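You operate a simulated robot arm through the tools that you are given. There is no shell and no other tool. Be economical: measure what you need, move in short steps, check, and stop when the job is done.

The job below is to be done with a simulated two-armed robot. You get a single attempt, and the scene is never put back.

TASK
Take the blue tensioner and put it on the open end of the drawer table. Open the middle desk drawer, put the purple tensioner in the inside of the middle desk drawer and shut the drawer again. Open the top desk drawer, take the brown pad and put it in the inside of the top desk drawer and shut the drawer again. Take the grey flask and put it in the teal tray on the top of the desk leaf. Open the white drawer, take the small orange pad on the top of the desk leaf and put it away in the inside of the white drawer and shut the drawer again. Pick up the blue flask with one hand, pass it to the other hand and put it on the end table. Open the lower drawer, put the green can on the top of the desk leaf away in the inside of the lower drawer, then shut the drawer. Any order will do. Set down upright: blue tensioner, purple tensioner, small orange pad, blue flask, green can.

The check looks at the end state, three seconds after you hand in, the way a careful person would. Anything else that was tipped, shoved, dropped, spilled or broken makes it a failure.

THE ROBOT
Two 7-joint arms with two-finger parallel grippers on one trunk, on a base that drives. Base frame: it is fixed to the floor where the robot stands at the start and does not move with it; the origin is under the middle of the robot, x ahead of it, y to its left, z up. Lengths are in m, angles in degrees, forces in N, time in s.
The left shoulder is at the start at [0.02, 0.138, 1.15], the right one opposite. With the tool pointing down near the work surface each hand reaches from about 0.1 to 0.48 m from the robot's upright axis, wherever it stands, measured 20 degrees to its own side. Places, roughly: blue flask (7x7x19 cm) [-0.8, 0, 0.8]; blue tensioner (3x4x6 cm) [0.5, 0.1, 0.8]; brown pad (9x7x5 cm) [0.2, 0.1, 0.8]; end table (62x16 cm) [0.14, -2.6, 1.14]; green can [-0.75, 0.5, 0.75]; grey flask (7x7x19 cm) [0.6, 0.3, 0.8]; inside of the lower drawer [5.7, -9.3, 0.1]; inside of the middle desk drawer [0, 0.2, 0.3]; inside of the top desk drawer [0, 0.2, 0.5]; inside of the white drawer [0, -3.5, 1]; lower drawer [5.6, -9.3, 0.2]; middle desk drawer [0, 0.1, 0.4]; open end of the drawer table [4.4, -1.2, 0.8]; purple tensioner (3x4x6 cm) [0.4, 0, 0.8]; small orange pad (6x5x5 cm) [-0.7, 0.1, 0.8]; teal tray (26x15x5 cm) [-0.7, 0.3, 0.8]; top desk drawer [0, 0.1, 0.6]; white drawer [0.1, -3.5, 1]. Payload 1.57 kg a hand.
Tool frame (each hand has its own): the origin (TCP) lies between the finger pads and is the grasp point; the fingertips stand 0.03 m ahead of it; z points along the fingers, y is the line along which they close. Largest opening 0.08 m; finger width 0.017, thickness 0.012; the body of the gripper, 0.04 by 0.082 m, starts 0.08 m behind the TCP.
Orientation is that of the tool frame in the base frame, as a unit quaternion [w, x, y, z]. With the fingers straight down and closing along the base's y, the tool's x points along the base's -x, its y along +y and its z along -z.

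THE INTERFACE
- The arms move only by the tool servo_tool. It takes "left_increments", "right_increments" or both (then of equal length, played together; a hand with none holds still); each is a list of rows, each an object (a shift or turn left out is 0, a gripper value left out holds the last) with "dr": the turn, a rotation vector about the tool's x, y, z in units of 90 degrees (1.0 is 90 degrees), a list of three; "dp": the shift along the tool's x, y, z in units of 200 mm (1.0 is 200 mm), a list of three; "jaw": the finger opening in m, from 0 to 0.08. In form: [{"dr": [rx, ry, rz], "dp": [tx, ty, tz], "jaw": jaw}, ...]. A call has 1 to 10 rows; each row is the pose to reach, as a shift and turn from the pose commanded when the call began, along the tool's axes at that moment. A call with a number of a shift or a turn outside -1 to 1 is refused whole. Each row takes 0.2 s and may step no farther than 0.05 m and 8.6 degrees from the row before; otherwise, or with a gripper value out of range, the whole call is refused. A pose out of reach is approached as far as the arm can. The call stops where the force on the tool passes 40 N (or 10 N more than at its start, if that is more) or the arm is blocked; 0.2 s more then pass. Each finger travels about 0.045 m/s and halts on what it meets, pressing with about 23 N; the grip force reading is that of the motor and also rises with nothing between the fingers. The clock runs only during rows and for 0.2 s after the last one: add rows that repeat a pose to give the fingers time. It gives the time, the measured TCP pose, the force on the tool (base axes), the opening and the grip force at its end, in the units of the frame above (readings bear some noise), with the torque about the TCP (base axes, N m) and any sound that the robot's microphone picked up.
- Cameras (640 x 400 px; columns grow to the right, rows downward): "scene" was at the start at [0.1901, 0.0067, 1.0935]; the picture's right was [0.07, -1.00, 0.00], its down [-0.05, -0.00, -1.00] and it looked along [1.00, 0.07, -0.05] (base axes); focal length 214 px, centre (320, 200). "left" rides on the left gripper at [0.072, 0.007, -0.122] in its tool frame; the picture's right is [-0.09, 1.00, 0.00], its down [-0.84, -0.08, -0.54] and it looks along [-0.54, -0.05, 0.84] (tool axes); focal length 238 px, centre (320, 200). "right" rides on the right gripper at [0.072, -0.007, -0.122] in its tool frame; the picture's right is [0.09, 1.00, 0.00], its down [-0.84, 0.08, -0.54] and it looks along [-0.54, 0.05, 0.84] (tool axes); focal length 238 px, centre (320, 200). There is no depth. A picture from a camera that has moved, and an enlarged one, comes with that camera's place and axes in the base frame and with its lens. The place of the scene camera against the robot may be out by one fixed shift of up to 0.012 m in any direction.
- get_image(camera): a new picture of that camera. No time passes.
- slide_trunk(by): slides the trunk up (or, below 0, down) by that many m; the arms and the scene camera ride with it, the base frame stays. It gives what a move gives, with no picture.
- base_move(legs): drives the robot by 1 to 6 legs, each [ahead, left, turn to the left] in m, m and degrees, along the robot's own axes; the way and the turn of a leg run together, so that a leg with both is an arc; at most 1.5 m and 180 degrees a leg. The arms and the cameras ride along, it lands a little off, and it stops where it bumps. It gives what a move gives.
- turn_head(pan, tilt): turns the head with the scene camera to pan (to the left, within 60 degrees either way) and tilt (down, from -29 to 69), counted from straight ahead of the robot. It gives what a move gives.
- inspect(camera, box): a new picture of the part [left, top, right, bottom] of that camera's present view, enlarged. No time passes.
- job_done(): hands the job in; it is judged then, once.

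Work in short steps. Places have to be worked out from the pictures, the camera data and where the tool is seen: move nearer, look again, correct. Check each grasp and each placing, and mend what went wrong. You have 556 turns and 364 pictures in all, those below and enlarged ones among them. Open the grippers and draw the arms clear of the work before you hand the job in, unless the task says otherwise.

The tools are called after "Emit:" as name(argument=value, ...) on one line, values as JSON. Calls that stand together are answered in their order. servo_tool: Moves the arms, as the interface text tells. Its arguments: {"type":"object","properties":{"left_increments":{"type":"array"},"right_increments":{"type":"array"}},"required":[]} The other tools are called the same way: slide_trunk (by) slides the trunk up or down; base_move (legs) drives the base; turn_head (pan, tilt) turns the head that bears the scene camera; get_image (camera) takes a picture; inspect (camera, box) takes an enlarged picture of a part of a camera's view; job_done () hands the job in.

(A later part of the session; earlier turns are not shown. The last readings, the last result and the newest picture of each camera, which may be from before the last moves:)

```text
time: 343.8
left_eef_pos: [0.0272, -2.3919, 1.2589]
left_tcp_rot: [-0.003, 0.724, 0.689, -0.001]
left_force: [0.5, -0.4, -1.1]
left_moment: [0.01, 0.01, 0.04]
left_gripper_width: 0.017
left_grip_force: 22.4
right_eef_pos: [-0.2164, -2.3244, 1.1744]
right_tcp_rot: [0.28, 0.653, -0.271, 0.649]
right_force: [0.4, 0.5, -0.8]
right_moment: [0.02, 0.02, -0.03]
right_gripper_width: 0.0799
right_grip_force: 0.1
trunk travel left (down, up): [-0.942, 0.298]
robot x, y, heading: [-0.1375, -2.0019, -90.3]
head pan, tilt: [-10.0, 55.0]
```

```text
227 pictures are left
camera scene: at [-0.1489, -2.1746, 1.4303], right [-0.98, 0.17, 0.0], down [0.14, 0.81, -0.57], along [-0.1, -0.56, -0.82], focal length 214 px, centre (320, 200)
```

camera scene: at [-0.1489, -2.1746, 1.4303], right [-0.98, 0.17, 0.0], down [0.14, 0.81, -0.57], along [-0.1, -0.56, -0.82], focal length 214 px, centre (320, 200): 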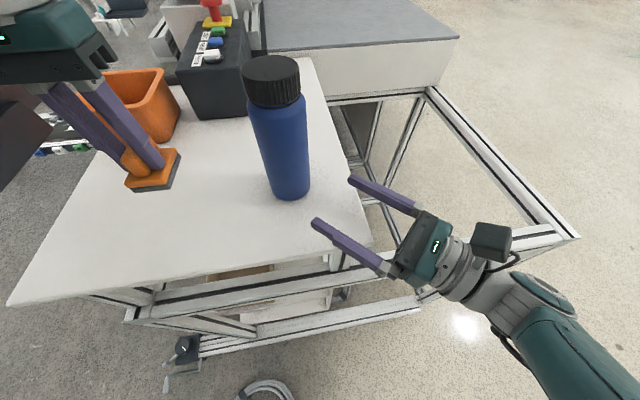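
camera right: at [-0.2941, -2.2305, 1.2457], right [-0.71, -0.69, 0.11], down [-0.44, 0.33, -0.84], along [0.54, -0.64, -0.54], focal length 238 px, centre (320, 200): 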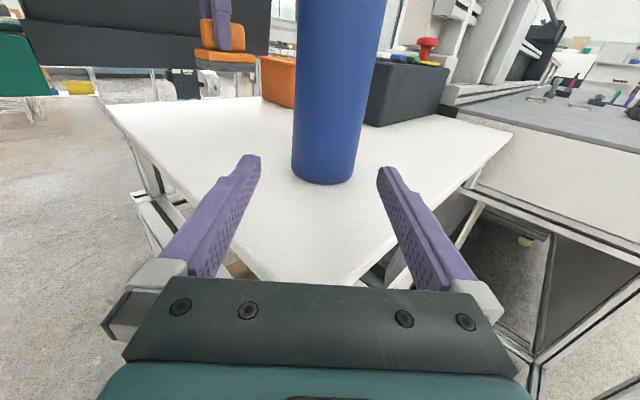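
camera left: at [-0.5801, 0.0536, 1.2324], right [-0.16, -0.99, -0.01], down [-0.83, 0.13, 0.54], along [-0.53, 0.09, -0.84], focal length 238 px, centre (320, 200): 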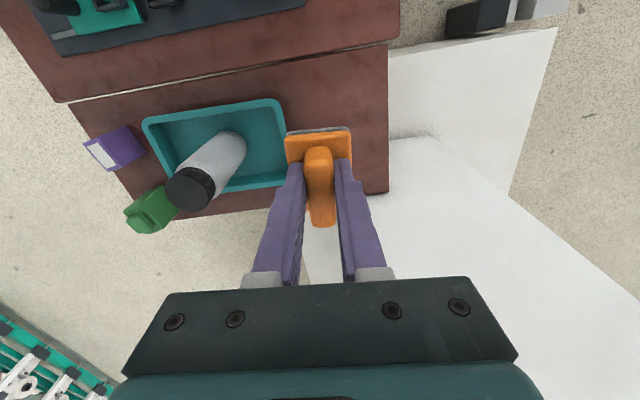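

The blue flask stands on the end table. Raise the trunk, back away, and look for the way to the white drawer on the +x side of the bench.

Emit:
slide_trunk(by=0.28)

Emit:
base_move(legs=[[-0.6, 0, 0]])

Emit:
turn_head(pan=40, tilt=20)

Emit:
get_image(camera="scene")

Emit:
turn_head(pan=10, tilt=20)

Emit:
get_image(camera="scene")

```text
time: 346.7
left_eef_pos: [0.0276, -2.3911, 1.5393]
left_tcp_rot: [-0.003, 0.725, 0.689, 0.0]
left_force: [0.4, 0.4, 0.0]
left_moment: [0.0, 0.0, 0.01]
left_gripper_width: 0.0167
left_grip_force: 22.7
right_eef_pos: [-0.2144, -2.3192, 1.4505]
right_tcp_rot: [0.275, 0.656, -0.272, 0.648]
right_force: [0.0, -0.2, 0.3]
right_moment: [0.03, 0.0, -0.01]
right_gripper_width: 0.08
right_grip_force: 0.1
trunk travel left (down, up): [-1.222, 0.018]
robot x, y, heading: [-0.1354, -2.0071, -90.1]
head pan, tilt: [-10.0, 55.0]
```

```text
time: 350.1
left_eef_pos: [0.0275, -1.7841, 1.5389]
left_tcp_rot: [-0.003, 0.726, 0.687, -0.001]
left_force: [0.0, 0.5, -0.3]
left_moment: [0.02, -0.01, -0.02]
left_gripper_width: 0.0167
left_grip_force: 23.2
right_eef_pos: [-0.2141, -1.7113, 1.4515]
right_tcp_rot: [0.278, 0.655, -0.275, 0.646]
right_force: [-0.4, -0.3, 0.5]
right_moment: [-0.01, -0.02, 0.02]
right_gripper_width: 0.0798
right_grip_force: 0.0
trunk travel left (down, up): [-1.222, 0.018]
robot x, y, heading: [-0.1343, -1.396, -90.6]
head pan, tilt: [-10.0, 55.0]
```

```text
time: 351.3
left_eef_pos: [0.0273, -1.784, 1.5395]
left_tcp_rot: [-0.003, 0.727, 0.687, 0.0]
left_force: [-0.1, 0.4, -0.7]
left_moment: [0.04, 0.03, 0.01]
left_gripper_width: 0.0169
left_grip_force: 22.5
right_eef_pos: [-0.218, -1.711, 1.4497]
right_tcp_rot: [0.278, 0.658, -0.273, 0.644]
right_force: [-0.2, -0.3, 0.4]
right_moment: [0.0, 0.0, 0.01]
right_gripper_width: 0.0801
right_grip_force: 0.0
trunk travel left (down, up): [-1.222, 0.018]
robot x, y, heading: [-0.1324, -1.3969, -90.4]
head pan, tilt: [40.0, 20.0]
```

```text
226 pictures are left
camera scene: at [-0.0752, -1.5676, 1.7623], right [-0.77, -0.64, 0.0], down [-0.22, 0.26, -0.94], along [0.6, -0.72, -0.34], focal length 214 px, centre (320, 200)
```

scene: 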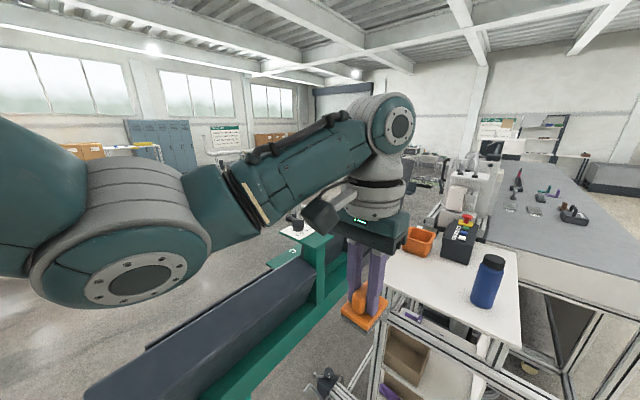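

```text
time: 352.2
left_eef_pos: [0.0279, -1.7845, 1.5389]
left_tcp_rot: [-0.003, 0.727, 0.687, -0.001]
left_force: [-0.1, 0.2, -2.2]
left_moment: [-0.02, 0.01, 0.03]
left_gripper_width: 0.017
left_grip_force: 23.2
right_eef_pos: [-0.2179, -1.7106, 1.4501]
right_tcp_rot: [0.278, 0.658, -0.273, 0.644]
right_force: [-0.8, -0.7, 0.2]
right_moment: [-0.01, -0.02, -0.05]
right_gripper_width: 0.0798
right_grip_force: 0.1
trunk travel left (down, up): [-1.222, 0.018]
robot x, y, heading: [-0.1322, -1.396, -90.6]
head pan, tilt: [10.0, 20.0]
```

```text
225 pictures are left
camera scene: at [-0.1189, -1.5876, 1.7624], right [-0.99, -0.17, 0.0], down [-0.06, 0.34, -0.94], along [0.16, -0.93, -0.34], focal length 214 px, centre (320, 200)
```

scene: 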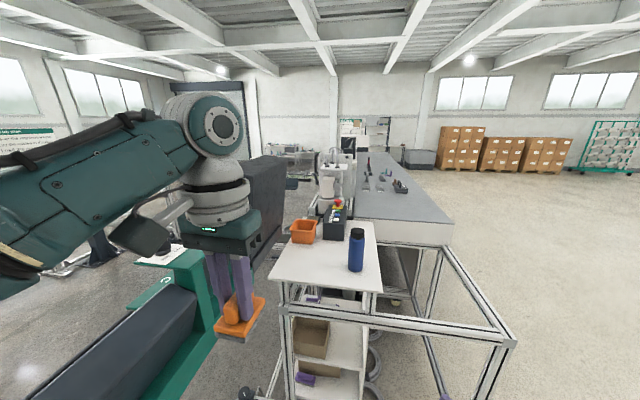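

I move left (+x) at this height to look at the far side of the bench.

Emit:
base_move(legs=[[0.1, 0, 0.5], [0, 1.45, 0]])

Emit:
turn_head(pan=-30, tilt=20)

Emit:
get_image(camera="scene")

Emit:
turn_head(pan=15, tilt=25)

Emit:
get_image(camera="scene")

```text
time: 360.2
left_eef_pos: [1.4751, -1.9062, 1.5394]
left_tcp_rot: [-0.003, 0.732, 0.681, 0.0]
left_force: [-0.8, -0.1, -0.9]
left_moment: [0.0, 0.02, 0.0]
left_gripper_width: 0.0169
left_grip_force: 23.2
right_eef_pos: [1.2323, -1.8288, 1.4503]
right_tcp_rot: [0.283, 0.656, -0.278, 0.642]
right_force: [-0.6, -0.3, -0.1]
right_moment: [0.03, 0.03, 0.02]
right_gripper_width: 0.08
right_grip_force: 0.0
trunk travel left (down, up): [-1.222, 0.018]
robot x, y, heading: [1.3182, -1.5117, -91.5]
head pan, tilt: [10.0, 20.0]
```

```text
time: 361.3
left_eef_pos: [1.4745, -1.907, 1.539]
left_tcp_rot: [-0.003, 0.731, 0.682, 0.0]
left_force: [0.0, 0.4, 0.0]
left_moment: [-0.01, 0.05, -0.01]
left_gripper_width: 0.0174
left_grip_force: 23.1
right_eef_pos: [1.2301, -1.8287, 1.4496]
right_tcp_rot: [0.284, 0.657, -0.278, 0.641]
right_force: [0.0, -0.1, -0.4]
right_moment: [-0.01, -0.02, -0.03]
right_gripper_width: 0.08
right_grip_force: 0.1
trunk travel left (down, up): [-1.222, 0.018]
robot x, y, heading: [1.3185, -1.5167, -91.6]
head pan, tilt: [-30.0, 20.0]
```

```text
224 pictures are left
camera scene: at [1.2697, -1.6945, 1.7624], right [-0.85, 0.52, 0.0], down [0.18, 0.29, -0.94], along [-0.49, -0.8, -0.34], focal length 214 px, centre (320, 200)
```

scene: 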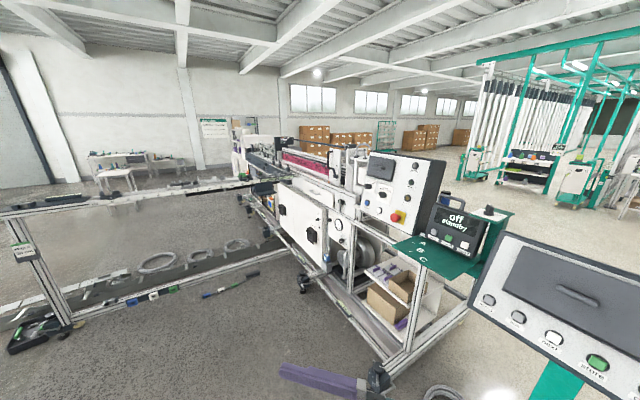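

```text
time: 362.4
left_eef_pos: [1.4756, -1.9063, 1.5396]
left_tcp_rot: [-0.003, 0.732, 0.681, 0.0]
left_force: [0.0, -0.5, -0.5]
left_moment: [-0.02, 0.01, 0.02]
left_gripper_width: 0.0172
left_grip_force: 23.0
right_eef_pos: [1.2298, -1.8282, 1.4495]
right_tcp_rot: [0.284, 0.658, -0.277, 0.64]
right_force: [0.8, 0.7, 0.9]
right_moment: [0.01, 0.0, -0.03]
right_gripper_width: 0.0799
right_grip_force: 0.1
trunk travel left (down, up): [-1.222, 0.018]
robot x, y, heading: [1.3225, -1.515, -91.2]
head pan, tilt: [15.0, 25.0]
```

```text
223 pictures are left
camera scene: at [1.3398, -1.7045, 1.7543], right [-0.97, -0.24, 0.0], down [-0.1, 0.41, -0.91], along [0.21, -0.88, -0.42], focal length 214 px, centre (320, 200)
```

scene: 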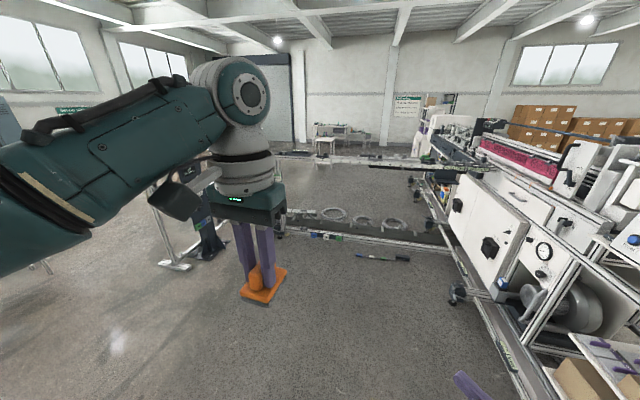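

The machine's operator side is visible. Zoom to find the white drawer.

Emit:
inspect(camera="scene", box=[420, 120, 640, 330])

Emit:
turn_head(pan=-30, tilt=25)

Emit:
inspect(camera="scene", box=[230, 100, 450, 290])

```text
1.90 times, centred on (530, 225) of scene
camera zoom: at [1.3398, -1.7045, 1.7543], right [-0.97, -0.24, 0.0], down [-0.1, 0.41, -0.91], along [0.21, -0.88, -0.42], focal length 408 px, centre (-80, 152)
```

zoom: 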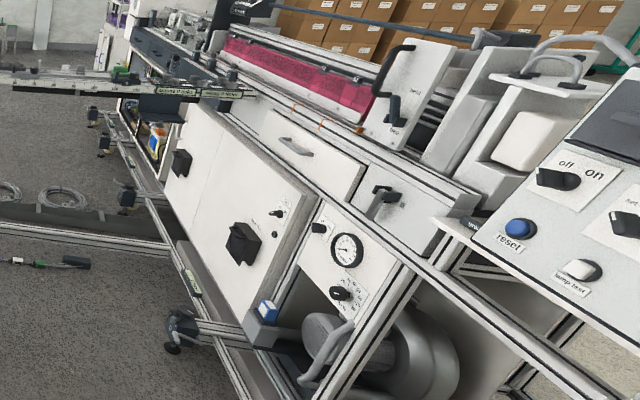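

```text
time: 363.5
left_eef_pos: [1.476, -1.9061, 1.5394]
left_tcp_rot: [-0.003, 0.732, 0.681, -0.001]
left_force: [1.2, 0.5, -0.8]
left_moment: [0.02, 0.01, -0.04]
left_gripper_width: 0.0168
left_grip_force: 22.9
right_eef_pos: [1.2304, -1.8287, 1.4488]
right_tcp_rot: [0.283, 0.657, -0.277, 0.641]
right_force: [-0.1, 0.2, -0.1]
right_moment: [0.01, -0.01, 0.0]
right_gripper_width: 0.08
right_grip_force: 0.1
trunk travel left (down, up): [-1.222, 0.018]
robot x, y, heading: [1.3199, -1.5132, -91.3]
head pan, tilt: [-30.0, 25.0]
```

```text
2.11 times, centred on (340, 195) of scene
camera zoom: at [1.2702, -1.6937, 1.7543], right [-0.85, 0.52, 0.0], down [0.22, 0.36, -0.91], along [-0.47, -0.77, -0.42], focal length 452 px, centre (278, 210)
```

zoom: 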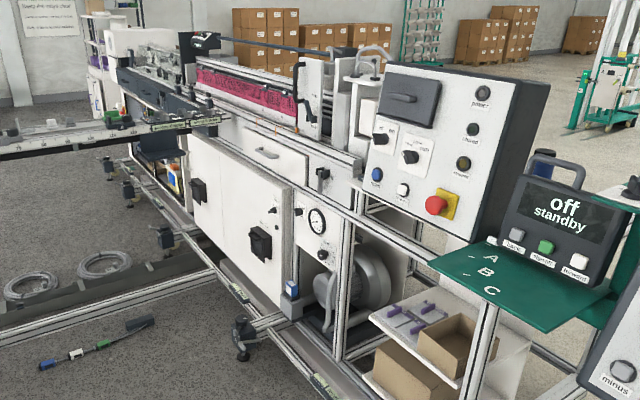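

The white drawer with a chrome bar handle is at about (0.12, −3.65, 1.0), facing +x. Drive down the aisle and turn to face it.

Emit:
base_move(legs=[[1.2, 0, 1], [0.8, 0, 0], [0, 0, -90]])

Emit:
turn_head(pan=0, tilt=35)

Emit:
get_image(camera="scene")

```text
time: 377.5
left_eef_pos: [0.9314, -3.6968, 1.5392]
left_tcp_rot: [-0.002, 0.999, -0.032, 0.002]
left_force: [0.3, -0.5, -0.6]
left_moment: [-0.04, 0.04, 0.01]
left_gripper_width: 0.0169
left_grip_force: 23.3
right_eef_pos: [1.0076, -3.4531, 1.4499]
right_tcp_rot: [-0.652, -0.272, 0.659, -0.257]
right_force: [-0.3, -0.2, -0.9]
right_moment: [0.0, 0.05, -0.01]
right_gripper_width: 0.08
right_grip_force: 0.1
trunk travel left (down, up): [-1.222, 0.018]
robot x, y, heading: [1.3251, -3.5401, 178.9]
head pan, tilt: [-30.0, 25.0]
```

```text
time: 378.4
left_eef_pos: [0.9312, -3.6985, 1.5396]
left_tcp_rot: [-0.003, 0.999, -0.032, 0.002]
left_force: [0.2, -0.4, -0.1]
left_moment: [-0.01, 0.02, 0.0]
left_gripper_width: 0.0172
left_grip_force: 23.0
right_eef_pos: [1.0071, -3.4504, 1.4499]
right_tcp_rot: [-0.652, -0.272, 0.66, -0.254]
right_force: [1.0, -0.6, 0.4]
right_moment: [-0.04, 0.0, -0.04]
right_gripper_width: 0.08
right_grip_force: 0.1
trunk travel left (down, up): [-1.222, 0.018]
robot x, y, heading: [1.3248, -3.5419, 179.2]
head pan, tilt: [0.0, 35.0]
```

```text
220 pictures are left
camera scene: at [1.1334, -3.5375, 1.7385], right [0.02, 1.0, 0.0], down [0.57, -0.01, -0.82], along [-0.82, 0.01, -0.57], focal length 214 px, centre (320, 200)
```

scene: 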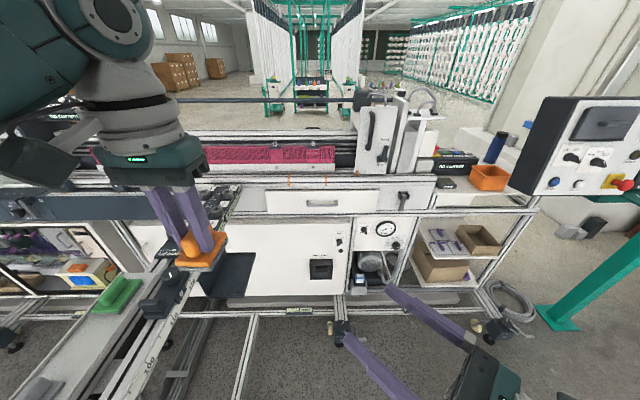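

Handle measured near (0.10, −3.51, 1.00). Re-orient the right hand for a vertical pinch pointing ahead (two half-turns), moving it outward on the way.

Emit:
servo_tool(right_increments=[{"dp": [-0.05, 0.127, -0.044], "dr": [-0.013, -0.049, -0.068]}, {"dp": [-0.1, 0.253, -0.088], "dr": [-0.026, -0.098, -0.135]}, {"dp": [-0.15, 0.38, -0.132], "dr": [-0.039, -0.148, -0.203]}, {"dp": [-0.2, 0.507, -0.177], "dr": [-0.052, -0.197, -0.271]}, {"dp": [-0.25, 0.633, -0.22], "dr": [-0.065, -0.246, -0.338]}, {"dp": [-0.3, 0.76, -0.265], "dr": [-0.0785, -0.295, -0.406]}])

Emit:
servo_tool(right_increments=[{"dr": [-0.013, -0.049, -0.068]}, {"dr": [-0.026, -0.098, -0.135]}, {"dr": [-0.039, -0.148, -0.203]}, {"dr": [-0.052, -0.197, -0.271]}, {"dr": [-0.065, -0.246, -0.338]}, {"dr": [-0.0785, -0.295, -0.406]}])

Emit:
get_image(camera="scene")

```text
time: 379.8
left_eef_pos: [0.932, -3.6981, 1.5391]
left_tcp_rot: [-0.003, 0.999, -0.032, 0.002]
left_force: [-0.7, -0.2, -0.8]
left_moment: [0.01, 0.03, -0.01]
left_gripper_width: 0.0171
left_grip_force: 23.6
right_eef_pos: [0.9421, -3.304, 1.3931]
right_tcp_rot: [-0.548, -0.474, 0.686, 0.069]
right_force: [-1.0, 1.2, 0.3]
right_moment: [0.01, 0.01, 0.02]
right_gripper_width: 0.0802
right_grip_force: 0.0
trunk travel left (down, up): [-1.222, 0.018]
robot x, y, heading: [1.3241, -3.5347, 179.2]
head pan, tilt: [0.0, 35.0]
```

```text
time: 381.2
left_eef_pos: [0.9336, -3.6983, 1.5391]
left_tcp_rot: [-0.003, 0.999, -0.033, 0.002]
left_force: [-0.5, 0.4, 0.0]
left_moment: [0.01, 0.01, 0.0]
left_gripper_width: 0.0172
left_grip_force: 23.5
right_eef_pos: [0.9412, -3.3049, 1.3926]
right_tcp_rot: [-0.357, -0.601, 0.605, 0.381]
right_force: [-0.4, 0.5, -0.8]
right_moment: [-0.01, 0.01, 0.01]
right_gripper_width: 0.08
right_grip_force: 0.1
trunk travel left (down, up): [-1.222, 0.018]
robot x, y, heading: [1.3239, -3.5431, 179.0]
head pan, tilt: [0.0, 35.0]
```

```text
219 pictures are left
camera scene: at [1.1334, -3.5376, 1.7385], right [0.02, 1.0, 0.0], down [0.57, -0.01, -0.82], along [-0.82, 0.01, -0.57], focal length 214 px, centre (320, 200)
```

scene: 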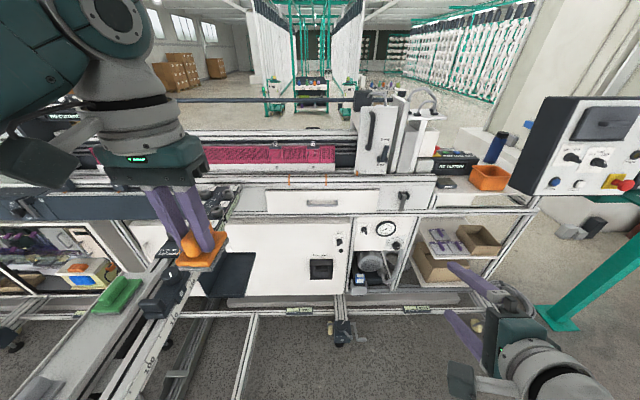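

The hand is oriented properly. Move it inward ~9 cm and forward 3 cm, then approach the bench and lower to handle height.

Emit:
servo_tool(right_increments=[{"dp": [0.12, 0.02, 0.04], "jaw": 0.05}, {"dp": [0.24, 0.04, 0.08]}, {"dp": [0.36, 0.05, 0.11]}, {"dp": [0.45, 0.07, 0.14]}])

Emit:
base_move(legs=[[0.45, 0.03, 0.8]])

Emit:
slide_trunk(by=-0.33)

Emit:
get_image(camera="right")

Emit:
get_image(camera="scene")

```text
time: 382.4
left_eef_pos: [0.932, -3.6979, 1.5392]
left_tcp_rot: [-0.002, 1.0, -0.031, 0.003]
left_force: [0.1, -0.2, -1.3]
left_moment: [0.01, -0.03, -0.02]
left_gripper_width: 0.0172
left_grip_force: 22.5
right_eef_pos: [0.9105, -3.3464, 1.3858]
right_tcp_rot: [0.327, 0.619, -0.585, -0.409]
right_force: [0.2, -0.6, 0.0]
right_moment: [0.02, 0.01, 0.04]
right_gripper_width: 0.0501
right_grip_force: 0.2
trunk travel left (down, up): [-1.222, 0.018]
robot x, y, heading: [1.322, -3.5422, 179.3]
head pan, tilt: [0.0, 35.0]
stopped in row 4 (right hand): the arm was blocked; the commanded pose is now the measured one
```

```text
time: 385.2
left_eef_pos: [0.4711, -3.73, 1.5386]
left_tcp_rot: [-0.003, 1.0, -0.024, 0.002]
left_force: [-0.8, -0.1, 0.3]
left_moment: [0.0, 0.01, 0.01]
left_gripper_width: 0.0167
left_grip_force: 23.5
right_eef_pos: [0.445, -3.3788, 1.3845]
right_tcp_rot: [0.329, 0.624, -0.581, -0.407]
right_force: [-0.1, -0.3, -0.1]
right_moment: [0.01, 0.02, 0.03]
right_gripper_width: 0.0499
right_grip_force: 0.0
trunk travel left (down, up): [-1.222, 0.018]
robot x, y, heading: [0.8586, -3.5696, 180.0]
head pan, tilt: [0.0, 35.0]
```

```text
time: 388.4
left_eef_pos: [0.4715, -3.73, 1.2091]
left_tcp_rot: [-0.002, 1.0, -0.025, 0.002]
left_force: [-0.9, 0.2, 0.2]
left_moment: [0.03, 0.0, 0.0]
left_gripper_width: 0.017
left_grip_force: 23.1
right_eef_pos: [0.4451, -3.3772, 1.055]
right_tcp_rot: [0.328, 0.624, -0.581, -0.407]
right_force: [-1.4, -0.9, 0.6]
right_moment: [-0.03, 0.0, 0.03]
right_gripper_width: 0.0501
right_grip_force: 0.0
trunk travel left (down, up): [-0.892, 0.348]
robot x, y, heading: [0.8572, -3.5663, 179.8]
head pan, tilt: [0.0, 35.0]
```

```text
218 pictures are left
camera right: at [0.5579, -3.4551, 1.0946], right [-0.46, -0.2, 0.87], down [0.45, 0.79, 0.42], along [-0.77, 0.58, -0.27], focal length 238 px, centre (320, 200)
```

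right: 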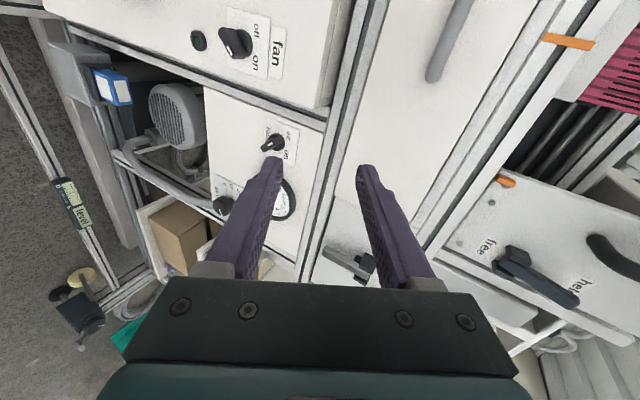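

```text
217 pictures are left
camera scene: at [0.6704, -3.5664, 1.4085], right [0.0, 1.0, 0.0], down [0.57, 0.0, -0.82], along [-0.82, 0.0, -0.57], focal length 214 px, centre (320, 200)
```

scene: 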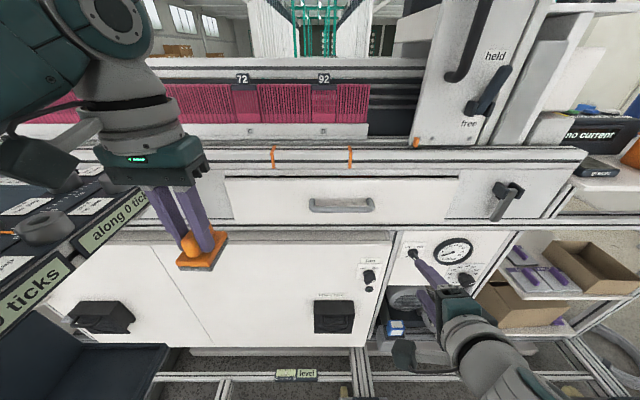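

The bar is at about (0.22, −3.51, 1.08). I first pull the left hand (with the orange pad) back and up, so it won't touch the machine, then shift the base left.

Emit:
servo_tool(left_increments=[{"dp": [0.12, 0, -0.1]}, {"dp": [0.24, 0, -0.2]}, {"dp": [0.36, 0, -0.3]}, {"dp": [0.48, 0, -0.4]}, {"dp": [0.6, 0, -0.4]}], right_increments=[{"dr": [0, 0, 0.015], "dp": [0, 0.05, 0]}, {"dr": [0, 0, 0.03], "dp": [0, 0.1, 0]}, {"dr": [0, 0, 0.045], "dp": [0, 0.15, 0]}, {"dr": [0, 0, 0.06], "dp": [0, 0.17, 0]}, {"dr": [0, 0, 0.07], "dp": [0, 0.17, 0]}])

Emit:
base_move(legs=[[0, 0.09, 0]])

Emit:
get_image(camera="right")

Emit:
get_image(camera="scene")

```text
time: 389.9
left_eef_pos: [0.5934, -3.7385, 1.2901]
left_tcp_rot: [-0.002, 1.0, -0.024, 0.002]
left_force: [0.5, 0.6, -0.8]
left_moment: [0.02, -0.01, 0.04]
left_gripper_width: 0.017
left_grip_force: 23.1
right_eef_pos: [0.4286, -3.3327, 1.0886]
right_tcp_rot: [0.317, 0.607, -0.592, -0.424]
right_force: [0.2, 0.2, -0.3]
right_moment: [0.0, 0.01, -0.01]
right_gripper_width: 0.0499
right_grip_force: 0.1
right hand out of reach, approached as far as the arm can: row 1
trunk travel left (down, up): [-0.892, 0.348]
robot x, y, heading: [0.8581, -3.5675, 179.9]
head pan, tilt: [0.0, 35.0]
stopped in row 5 (right hand): the arm was blocked; the commanded pose is now the measured one
```

```text
time: 391.0
left_eef_pos: [0.5929, -3.8278, 1.2894]
left_tcp_rot: [-0.002, 1.0, -0.026, 0.003]
left_force: [-1.1, -0.5, -1.5]
left_moment: [-0.03, -0.03, 0.01]
left_gripper_width: 0.0172
left_grip_force: 23.2
right_eef_pos: [0.4291, -3.424, 1.0886]
right_tcp_rot: [0.317, 0.606, -0.593, -0.424]
right_force: [0.5, 0.2, 0.2]
right_moment: [0.0, 0.0, -0.01]
right_gripper_width: 0.0501
right_grip_force: 0.1
trunk travel left (down, up): [-0.892, 0.348]
robot x, y, heading: [0.8634, -3.6581, 179.6]
head pan, tilt: [0.0, 35.0]
```

```text
216 pictures are left
camera right: at [0.537, -3.5079, 1.125], right [-0.46, -0.19, 0.87], down [0.5, 0.76, 0.42], along [-0.74, 0.63, -0.25], focal length 238 px, centre (320, 200)
```

right: 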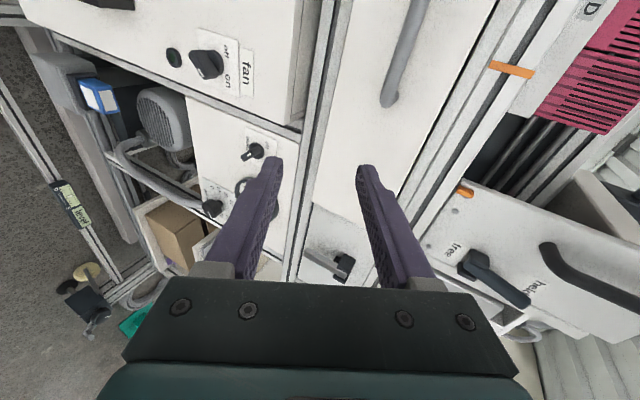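

```text
215 pictures are left
camera scene: at [0.6702, -3.6577, 1.4085], right [0.0, 1.0, 0.0], down [0.57, 0.0, -0.82], along [-0.82, 0.0, -0.57], focal length 214 px, centre (320, 200)
```

scene: 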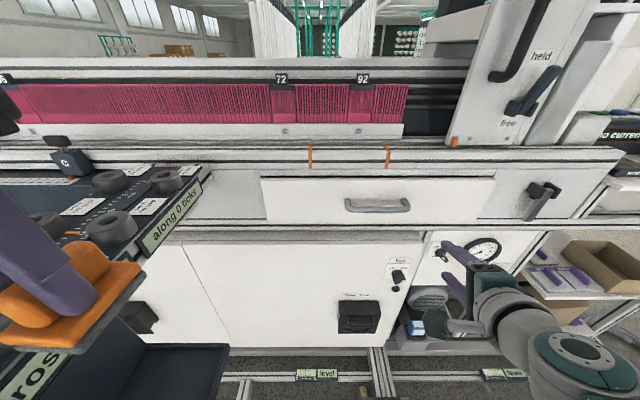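

Orientation is within ~7°, good enough to pinch the bar. Bar refined: x 0.218, z 1.075, y −3.43…−3.59. Shift left 6.5 cm, lower 7 mm, then approach in part.

Emit:
base_move(legs=[[0, 0.065, 0]])

Emit:
slide_trunk(by=-0.007)

Emit:
base_move(legs=[[0.13, 0, 0]])

Emit:
servo_tool(right_increments=[{"jaw": 0.043}, {"jaw": 0.043}])

Emit:
get_image(camera="right")

Emit:
get_image(camera="scene")

```text
time: 391.9
left_eef_pos: [0.5941, -3.8931, 1.2888]
left_tcp_rot: [-0.003, 1.0, -0.024, 0.003]
left_force: [-0.7, 0.9, -0.8]
left_moment: [0.03, 0.03, 0.02]
left_gripper_width: 0.017
left_grip_force: 22.8
right_eef_pos: [0.4277, -3.4878, 1.0873]
right_tcp_rot: [0.315, 0.608, -0.592, -0.425]
right_force: [0.4, 0.2, -0.3]
right_moment: [-0.03, -0.03, -0.02]
right_gripper_width: 0.0498
right_grip_force: 0.1
trunk travel left (down, up): [-0.892, 0.348]
robot x, y, heading: [0.8558, -3.7274, 180.0]
head pan, tilt: [0.0, 35.0]
```

```text
time: 392.5
left_eef_pos: [0.5941, -3.8931, 1.2823]
left_tcp_rot: [-0.002, 1.0, -0.024, 0.002]
left_force: [0.1, -0.1, -1.1]
left_moment: [-0.01, -0.01, 0.02]
left_gripper_width: 0.0172
left_grip_force: 22.7
right_eef_pos: [0.4276, -3.4867, 1.0808]
right_tcp_rot: [0.315, 0.608, -0.592, -0.426]
right_force: [-0.4, -0.2, 0.1]
right_moment: [0.0, 0.0, 0.01]
right_gripper_width: 0.0498
right_grip_force: 0.1
trunk travel left (down, up): [-0.885, 0.355]
robot x, y, heading: [0.8576, -3.721, 179.8]
head pan, tilt: [0.0, 35.0]
```

```text
time: 393.8
left_eef_pos: [0.4651, -3.8952, 1.2817]
left_tcp_rot: [-0.002, 1.0, -0.023, 0.003]
left_force: [0.5, -0.6, -0.9]
left_moment: [0.0, 0.03, 0.0]
left_gripper_width: 0.0171
left_grip_force: 23.2
right_eef_pos: [0.2971, -3.487, 1.08]
right_tcp_rot: [0.316, 0.609, -0.591, -0.425]
right_force: [-0.2, -0.4, 0.3]
right_moment: [-0.03, -0.01, 0.02]
right_gripper_width: 0.0502
right_grip_force: 0.0
trunk travel left (down, up): [-0.885, 0.355]
robot x, y, heading: [0.7302, -3.7216, -180.1]
head pan, tilt: [0.0, 35.0]
```

```text
time: 394.4
left_eef_pos: [0.4647, -3.8941, 1.2823]
left_tcp_rot: [-0.003, 1.0, -0.024, 0.003]
left_force: [0.6, 0.5, -0.9]
left_moment: [0.03, 0.0, 0.0]
left_gripper_width: 0.0169
left_grip_force: 23.2
right_eef_pos: [0.299, -3.4865, 1.0812]
right_tcp_rot: [0.315, 0.609, -0.59, -0.427]
right_force: [0.0, 0.3, -0.3]
right_moment: [0.04, 0.05, 0.02]
right_gripper_width: 0.0429
right_grip_force: 0.0
trunk travel left (down, up): [-0.885, 0.355]
robot x, y, heading: [0.7302, -3.7224, -179.9]
head pan, tilt: [0.0, 35.0]
```

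```text
214 pictures are left
camera right: at [0.4071, -3.5707, 1.1177], right [-0.45, -0.19, 0.87], down [0.5, 0.75, 0.43], along [-0.74, 0.63, -0.25], focal length 238 px, centre (320, 200)
```

right: 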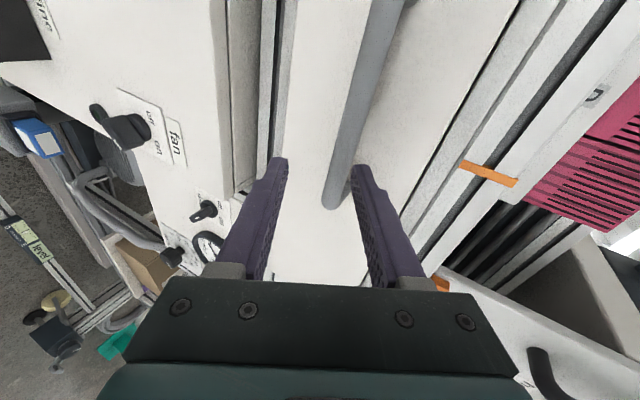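

```text
213 pictures are left
camera scene: at [0.5409, -3.7233, 1.4015], right [0.0, 1.0, 0.0], down [0.57, 0.0, -0.82], along [-0.82, 0.0, -0.57], focal length 214 px, centre (320, 200)
```

scene: 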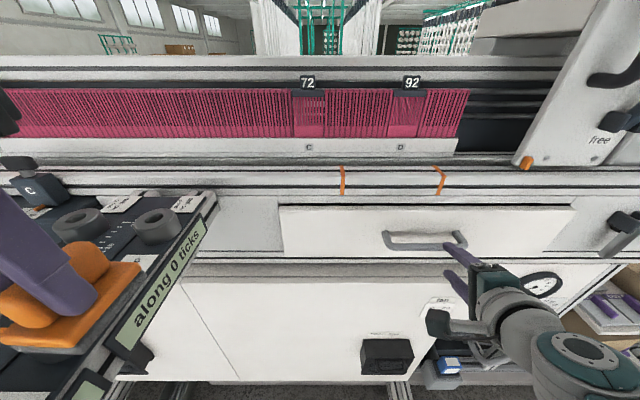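

The bar will fall between the fingers. Advance 6.5 cm and look.

Emit:
base_move(legs=[[0.063, 0, 0]])

Emit:
get_image(camera="right")

```text
time: 395.4
left_eef_pos: [0.4145, -3.8957, 1.2824]
left_tcp_rot: [-0.003, 1.0, -0.024, 0.005]
left_force: [-0.7, 0.2, -0.8]
left_moment: [0.02, -0.03, -0.01]
left_gripper_width: 0.0172
left_grip_force: 22.6
right_eef_pos: [0.252, -3.4865, 1.0792]
right_tcp_rot: [0.315, 0.61, -0.591, -0.424]
right_force: [27.4, -8.1, 15.3]
right_moment: [0.0, 1.08, 0.53]
right_gripper_width: 0.0453
right_grip_force: 1.6
trunk travel left (down, up): [-0.885, 0.355]
robot x, y, heading: [0.6757, -3.7239, 179.8]
head pan, tilt: [0.0, 35.0]
stopped in leg 1: the force on the tool passed its limit at 154 N (the readings are from after the stop); the commanded pose is now the measured one
```

```text
212 pictures are left
camera right: at [0.3607, -3.5701, 1.1166], right [-0.46, -0.19, 0.87], down [0.5, 0.76, 0.43], along [-0.74, 0.63, -0.25], focal length 238 px, centre (320, 200)
```

right: 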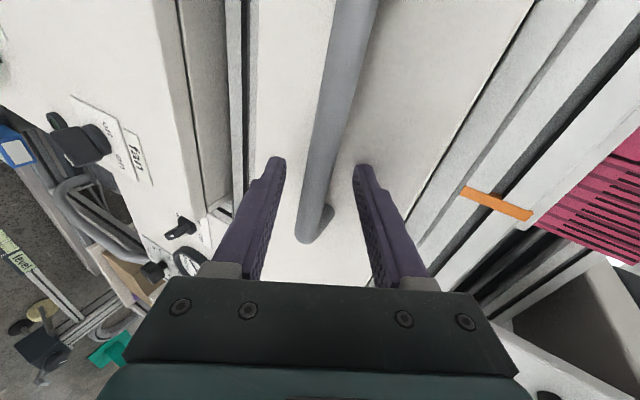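

The upper fingertip touched the drawer's face: the bar is already deep between the fingers. Ease back 4 mm and close.

Emit:
base_move(legs=[[-0.008, 0, 0]])

Emit:
servo_tool(right_increments=[{"jaw": 0.0}, {"jaw": 0.0}, {"jaw": 0.0}, {"jaw": 0.0}])

Emit:
get_image(camera="right")

```text
time: 396.1
left_eef_pos: [0.4204, -3.8951, 1.2834]
left_tcp_rot: [-0.003, 1.0, -0.023, 0.003]
left_force: [0.0, -0.4, -1.0]
left_moment: [-0.01, 0.01, -0.02]
left_gripper_width: 0.017
left_grip_force: 22.6
right_eef_pos: [0.2562, -3.4855, 1.0815]
right_tcp_rot: [0.316, 0.608, -0.591, -0.426]
right_force: [0.7, -0.1, 0.8]
right_moment: [0.01, 0.04, -0.01]
right_gripper_width: 0.043
right_grip_force: 0.1
trunk travel left (down, up): [-0.885, 0.355]
robot x, y, heading: [0.685, -3.7245, 180.0]
head pan, tilt: [0.0, 35.0]
```

```text
time: 397.1
left_eef_pos: [0.4206, -3.895, 1.2827]
left_tcp_rot: [-0.003, 1.0, -0.023, 0.005]
left_force: [0.5, -1.0, -1.0]
left_moment: [-0.01, -0.01, -0.01]
left_gripper_width: 0.0171
left_grip_force: 22.7
right_eef_pos: [0.2577, -3.4848, 1.0806]
right_tcp_rot: [0.314, 0.609, -0.592, -0.425]
right_force: [-0.9, 4.7, -14.0]
right_moment: [-0.51, -0.1, -0.14]
right_gripper_width: 0.017
right_grip_force: 32.2
trunk travel left (down, up): [-0.885, 0.355]
robot x, y, heading: [0.6866, -3.7248, 179.8]
head pan, tilt: [0.0, 35.0]
```

```text
211 pictures are left
camera right: at [0.3665, -3.5687, 1.1167], right [-0.46, -0.19, 0.87], down [0.5, 0.75, 0.43], along [-0.74, 0.63, -0.25], focal length 238 px, centre (320, 200)
```

right: 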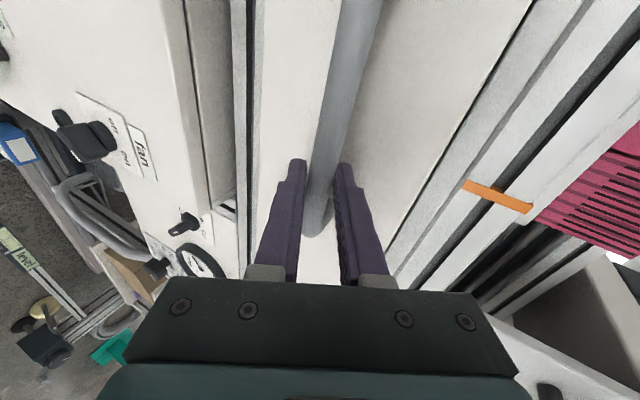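

Gripped. Pull: back the base 10 cm and check.

Emit:
base_move(legs=[[-0.1, 0, 0]])

Emit:
get_image(camera="scene")

```text
time: 398.3
left_eef_pos: [0.5195, -3.8942, 1.2816]
left_tcp_rot: [-0.003, 1.0, -0.023, 0.003]
left_force: [-0.1, 1.2, -0.7]
left_moment: [-0.01, -0.01, -0.03]
left_gripper_width: 0.0173
left_grip_force: 23.2
right_eef_pos: [0.3551, -3.4849, 1.0786]
right_tcp_rot: [0.313, 0.609, -0.592, -0.425]
right_force: [1.1, 12.2, -22.0]
right_moment: [-0.2, -0.23, -0.91]
right_gripper_width: 0.0173
right_grip_force: 32.4
trunk travel left (down, up): [-0.885, 0.355]
robot x, y, heading: [0.7857, -3.7237, -179.7]
head pan, tilt: [0.0, 35.0]
```

```text
210 pictures are left
camera scene: at [0.5961, -3.7232, 1.401], right [0.0, 1.0, 0.0], down [0.58, 0.0, -0.82], along [-0.82, 0.0, -0.58], focal length 214 px, centre (320, 200)
```

scene: 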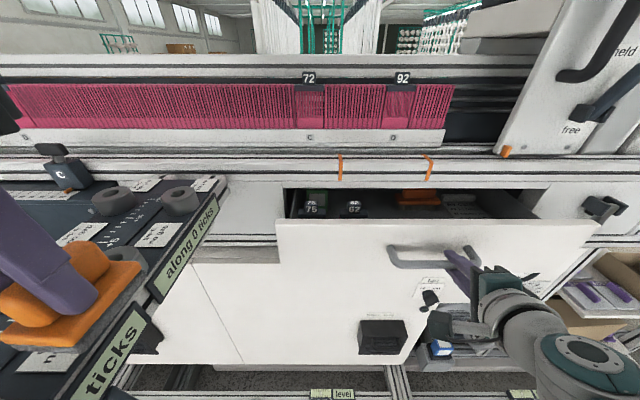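

It opens; there are a few things inside at the back. Pull 13 cm more.

Emit:
base_move(legs=[[-0.13, 0, 0]])

Emit:
turn_head(pan=0, tilt=50)

Emit:
get_image(camera="scene")

```text
time: 399.6
left_eef_pos: [0.6468, -3.8952, 1.283]
left_tcp_rot: [-0.003, 1.0, -0.024, 0.003]
left_force: [0.0, -0.1, -1.5]
left_moment: [0.0, -0.01, -0.02]
left_gripper_width: 0.0171
left_grip_force: 22.9
right_eef_pos: [0.4824, -3.4846, 1.0797]
right_tcp_rot: [0.314, 0.608, -0.592, -0.425]
right_force: [0.3, 0.0, -8.3]
right_moment: [-0.66, -0.06, -0.02]
right_gripper_width: 0.0174
right_grip_force: 32.4
trunk travel left (down, up): [-0.885, 0.355]
robot x, y, heading: [0.9126, -3.7238, 179.9]
head pan, tilt: [0.0, 35.0]
```

```text
time: 400.3
left_eef_pos: [0.6459, -3.8942, 1.283]
left_tcp_rot: [-0.003, 1.0, -0.024, 0.003]
left_force: [0.3, -0.2, 0.1]
left_moment: [0.02, -0.03, -0.02]
left_gripper_width: 0.017
left_grip_force: 23.0
right_eef_pos: [0.483, -3.4838, 1.0795]
right_tcp_rot: [0.314, 0.608, -0.592, -0.425]
right_force: [-0.2, -0.9, -4.4]
right_moment: [-0.68, -0.01, -0.14]
right_gripper_width: 0.0171
right_grip_force: 32.1
trunk travel left (down, up): [-0.885, 0.355]
robot x, y, heading: [0.9112, -3.7243, 180.0]
head pan, tilt: [0.0, 50.0]
```

```text
209 pictures are left
camera scene: at [0.7343, -3.7234, 1.3798], right [0.0, 1.0, 0.0], down [0.77, 0.0, -0.64], along [-0.64, 0.0, -0.77], focal length 214 px, centre (320, 200)
```

scene: 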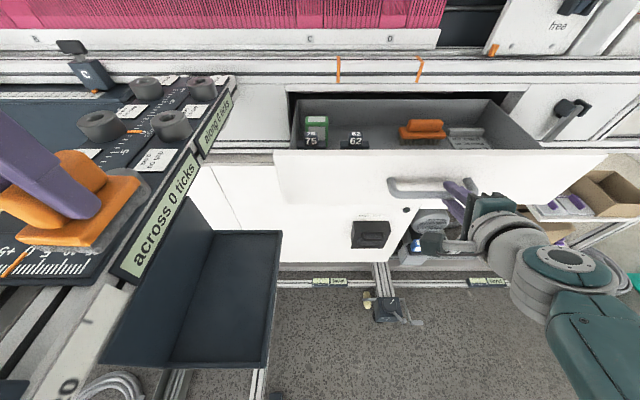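

Drawer is open ~23 cm. Release the handle, back off, then raise to look into the drawer.

Emit:
servo_tool(right_increments=[{"jaw": 0.045}, {"jaw": 0.045}, {"jaw": 0.045}])

Emit:
base_move(legs=[[-0.1, 0, 0]])

Emit:
slide_trunk(by=0.25)

Emit:
turn_head(pan=-12, tilt=50)

Emit:
get_image(camera="scene")

```text
time: 401.1
left_eef_pos: [0.6457, -3.8941, 1.2824]
left_tcp_rot: [-0.002, 1.0, -0.023, 0.003]
left_force: [-1.1, -0.8, 0.1]
left_moment: [0.02, -0.01, 0.02]
left_gripper_width: 0.017
left_grip_force: 23.1
right_eef_pos: [0.4825, -3.4841, 1.0802]
right_tcp_rot: [0.314, 0.609, -0.592, -0.425]
right_force: [-0.7, -0.1, 0.0]
right_moment: [0.0, 0.03, 0.02]
right_gripper_width: 0.0448
right_grip_force: 0.2
trunk travel left (down, up): [-0.885, 0.355]
robot x, y, heading: [0.9105, -3.7241, 180.0]
head pan, tilt: [0.0, 50.0]
```

```text
time: 402.3
left_eef_pos: [0.7469, -3.8915, 1.2823]
left_tcp_rot: [-0.007, 1.0, -0.024, 0.002]
left_force: [0.4, 19.3, 1.6]
left_moment: [0.82, -0.08, 0.31]
left_gripper_width: 0.0171
left_grip_force: 23.2
right_eef_pos: [0.584, -3.483, 1.0812]
right_tcp_rot: [0.313, 0.609, -0.591, -0.426]
right_force: [-0.8, -0.5, -0.5]
right_moment: [-0.02, 0.02, -0.02]
right_gripper_width: 0.0452
right_grip_force: 0.1
trunk travel left (down, up): [-0.885, 0.355]
robot x, y, heading: [1.0129, -3.7196, 180.2]
head pan, tilt: [0.0, 50.0]
```

```text
time: 404.9
left_eef_pos: [0.7464, -3.8937, 1.5332]
left_tcp_rot: [-0.006, 1.0, -0.024, 0.002]
left_force: [-0.5, -0.2, 0.0]
left_moment: [0.01, 0.0, 0.0]
left_gripper_width: 0.017
left_grip_force: 23.4
right_eef_pos: [0.5835, -3.4832, 1.3299]
right_tcp_rot: [0.314, 0.609, -0.591, -0.425]
right_force: [-1.1, 0.7, 0.2]
right_moment: [0.04, 0.02, 0.0]
right_gripper_width: 0.045
right_grip_force: 0.1
trunk travel left (down, up): [-1.135, 0.105]
robot x, y, heading: [1.0146, -3.7227, 179.9]
head pan, tilt: [0.0, 50.0]
```

```text
time: 405.6
left_eef_pos: [0.7469, -3.8927, 1.5332]
left_tcp_rot: [-0.005, 1.0, -0.023, 0.002]
left_force: [0.1, -0.1, -0.6]
left_moment: [-0.02, -0.03, 0.03]
left_gripper_width: 0.017
left_grip_force: 22.9
right_eef_pos: [0.5831, -3.4844, 1.33]
right_tcp_rot: [0.314, 0.609, -0.591, -0.425]
right_force: [-0.5, -0.1, 0.3]
right_moment: [-0.02, 0.02, -0.02]
right_gripper_width: 0.045
right_grip_force: 0.1
trunk travel left (down, up): [-1.135, 0.105]
robot x, y, heading: [1.0124, -3.7228, 179.9]
head pan, tilt: [-12.0, 50.0]
```

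```text
208 pictures are left
camera scene: at [0.837, -3.7072, 1.6298], right [0.21, 0.98, 0.0], down [0.75, -0.16, -0.64], along [-0.63, 0.13, -0.77], focal length 214 px, centre (320, 200)
```

scene: 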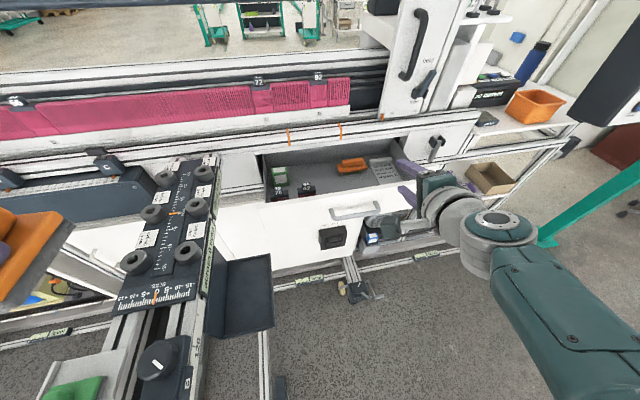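

The left hand felt a 19 N side force during that back-step. Check the pad and the boom end.

Emit:
get_image(camera="left")

Emit:
turn_head(pan=45, tilt=60)

Emit:
get_image(camera="scene")

```text
207 pictures are left
camera left: at [0.8198, -3.9042, 1.6563], right [-0.14, -0.99, -0.01], down [-0.83, 0.11, 0.54], along [-0.53, 0.08, -0.84], focal length 238 px, centre (320, 200)
```

left: 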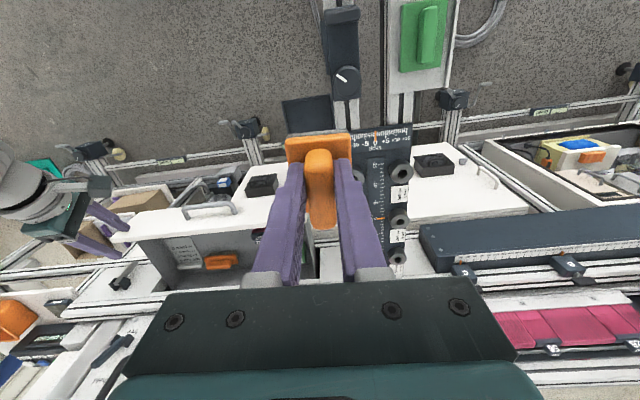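

```text
time: 406.9
left_eef_pos: [0.7475, -3.8922, 1.5332]
left_tcp_rot: [-0.006, 1.0, -0.024, 0.001]
left_force: [-0.2, 0.0, 0.0]
left_moment: [0.01, 0.0, 0.0]
left_gripper_width: 0.0169
left_grip_force: 22.8
right_eef_pos: [0.5836, -3.484, 1.3306]
right_tcp_rot: [0.313, 0.609, -0.591, -0.426]
right_force: [0.5, -0.5, -0.6]
right_moment: [-0.01, 0.0, -0.02]
right_gripper_width: 0.0452
right_grip_force: 0.1
trunk travel left (down, up): [-1.135, 0.105]
robot x, y, heading: [1.0142, -3.7228, 180.2]
head pan, tilt: [45.0, 60.0]
```

```text
206 pictures are left
camera scene: at [0.8651, -3.7703, 1.6172], right [-0.71, 0.71, 0.0], down [0.61, 0.61, -0.5], along [-0.35, -0.35, -0.87], focal length 214 px, centre (320, 200)
```

scene: 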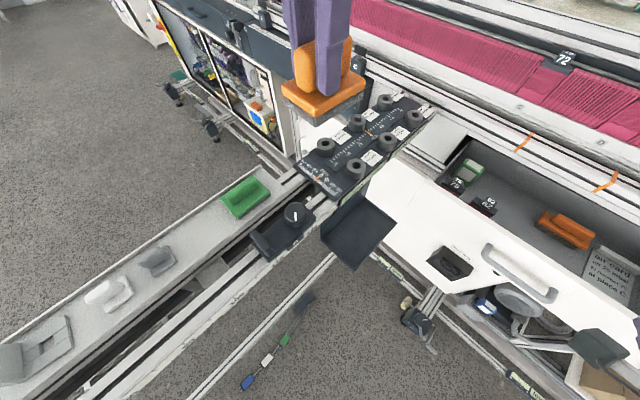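

Emit:
inspect(camera="scene", box=[430, 130, 640, 310])

Emit:
inspect(camera="scene", box=[0, 160, 400, 400])

```text
2.22 times, centred on (535, 220) of scene
camera zoom: at [0.8651, -3.7703, 1.6172], right [-0.71, 0.71, 0.0], down [0.61, 0.61, -0.5], along [-0.35, -0.35, -0.87], focal length 477 px, centre (-158, 156)
```

zoom: 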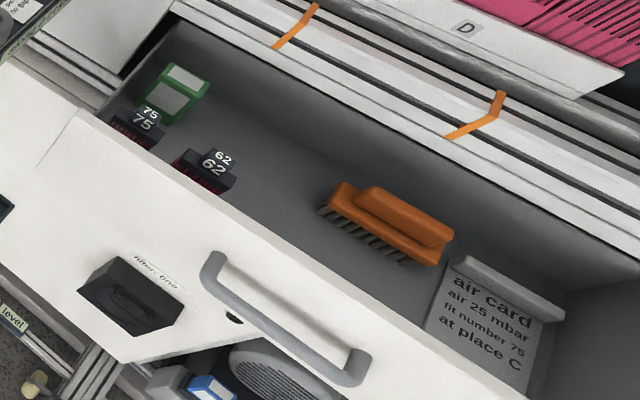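

```text
1.60 times, centred on (200, 280) of scene
camera zoom: at [0.8651, -3.7703, 1.6172], right [-0.71, 0.71, 0.0], down [0.61, 0.61, -0.5], along [-0.35, -0.35, -0.87], focal length 343 px, centre (512, 72)
```

zoom: 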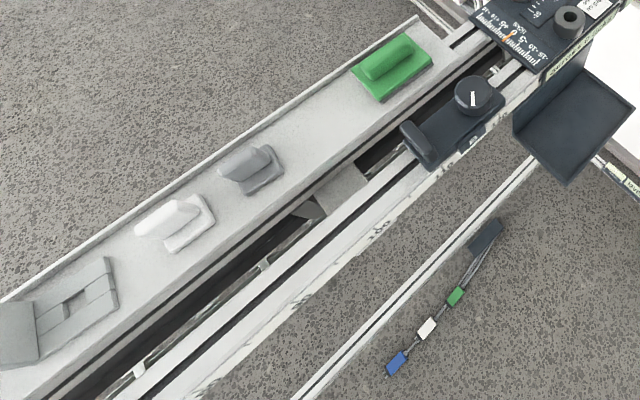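

Everything on the boom stands. There's a free spot in the drawer between the "62" item and the brush, near y≈−3.545. Extend the left hand forward, retract the right, then move over it to look straight down.

Emit:
servo_tool(left_increments=[{"dp": [-0.19, 0, 0]}, {"dp": [-0.38, 0, 0]}, {"dp": [-0.57, 0, 0]}, {"dp": [-0.765, 0, 0]}], right_increments=[{"dp": [0, -0.06, -0.11]}, {"dp": [0, -0.12, -0.22]}, {"dp": [0, -0.18, -0.33]}, {"dp": [0, -0.225, -0.445]}])

Emit:
base_move(legs=[[0, -0.345, 0], [0.22, 0, 0]])

Emit:
get_image(camera="left")

```text
time: 407.9
left_eef_pos: [0.5921, -3.8829, 1.5323]
left_tcp_rot: [-0.005, 1.0, -0.025, 0.003]
left_force: [-0.6, 0.4, -1.5]
left_moment: [-0.01, -0.02, -0.02]
left_gripper_width: 0.0172
left_grip_force: 23.0
right_eef_pos: [0.6829, -3.4905, 1.3299]
right_tcp_rot: [0.315, 0.609, -0.592, -0.424]
right_force: [-0.1, 0.6, 0.6]
right_moment: [-0.02, 0.02, 0.0]
right_gripper_width: 0.045
right_grip_force: 0.0
trunk travel left (down, up): [-1.135, 0.105]
robot x, y, heading: [1.014, -3.722, -180.5]
head pan, tilt: [45.0, 60.0]
```

```text
time: 411.4
left_eef_pos: [0.3701, -3.5312, 1.5307]
left_tcp_rot: [-0.004, 1.0, -0.028, 0.002]
left_force: [0.2, 0.4, -0.4]
left_moment: [-0.01, -0.03, 0.01]
left_gripper_width: 0.017
left_grip_force: 23.1
right_eef_pos: [0.4636, -3.1389, 1.3297]
right_tcp_rot: [0.312, 0.607, -0.594, -0.426]
right_force: [0.4, 0.3, 0.0]
right_moment: [-0.01, 0.0, 0.0]
right_gripper_width: 0.0448
right_grip_force: 0.0
trunk travel left (down, up): [-1.135, 0.105]
robot x, y, heading: [0.7963, -3.374, 179.7]
head pan, tilt: [45.0, 60.0]
```

```text
203 pictures are left
camera left: at [0.4431, -3.5434, 1.6559], right [-0.15, -0.99, -0.01], down [-0.83, 0.12, 0.54], along [-0.53, 0.09, -0.84], focal length 238 px, centre (320, 200)
```

left: 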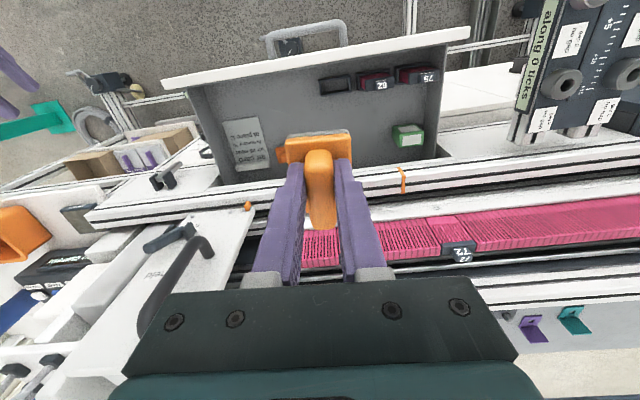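

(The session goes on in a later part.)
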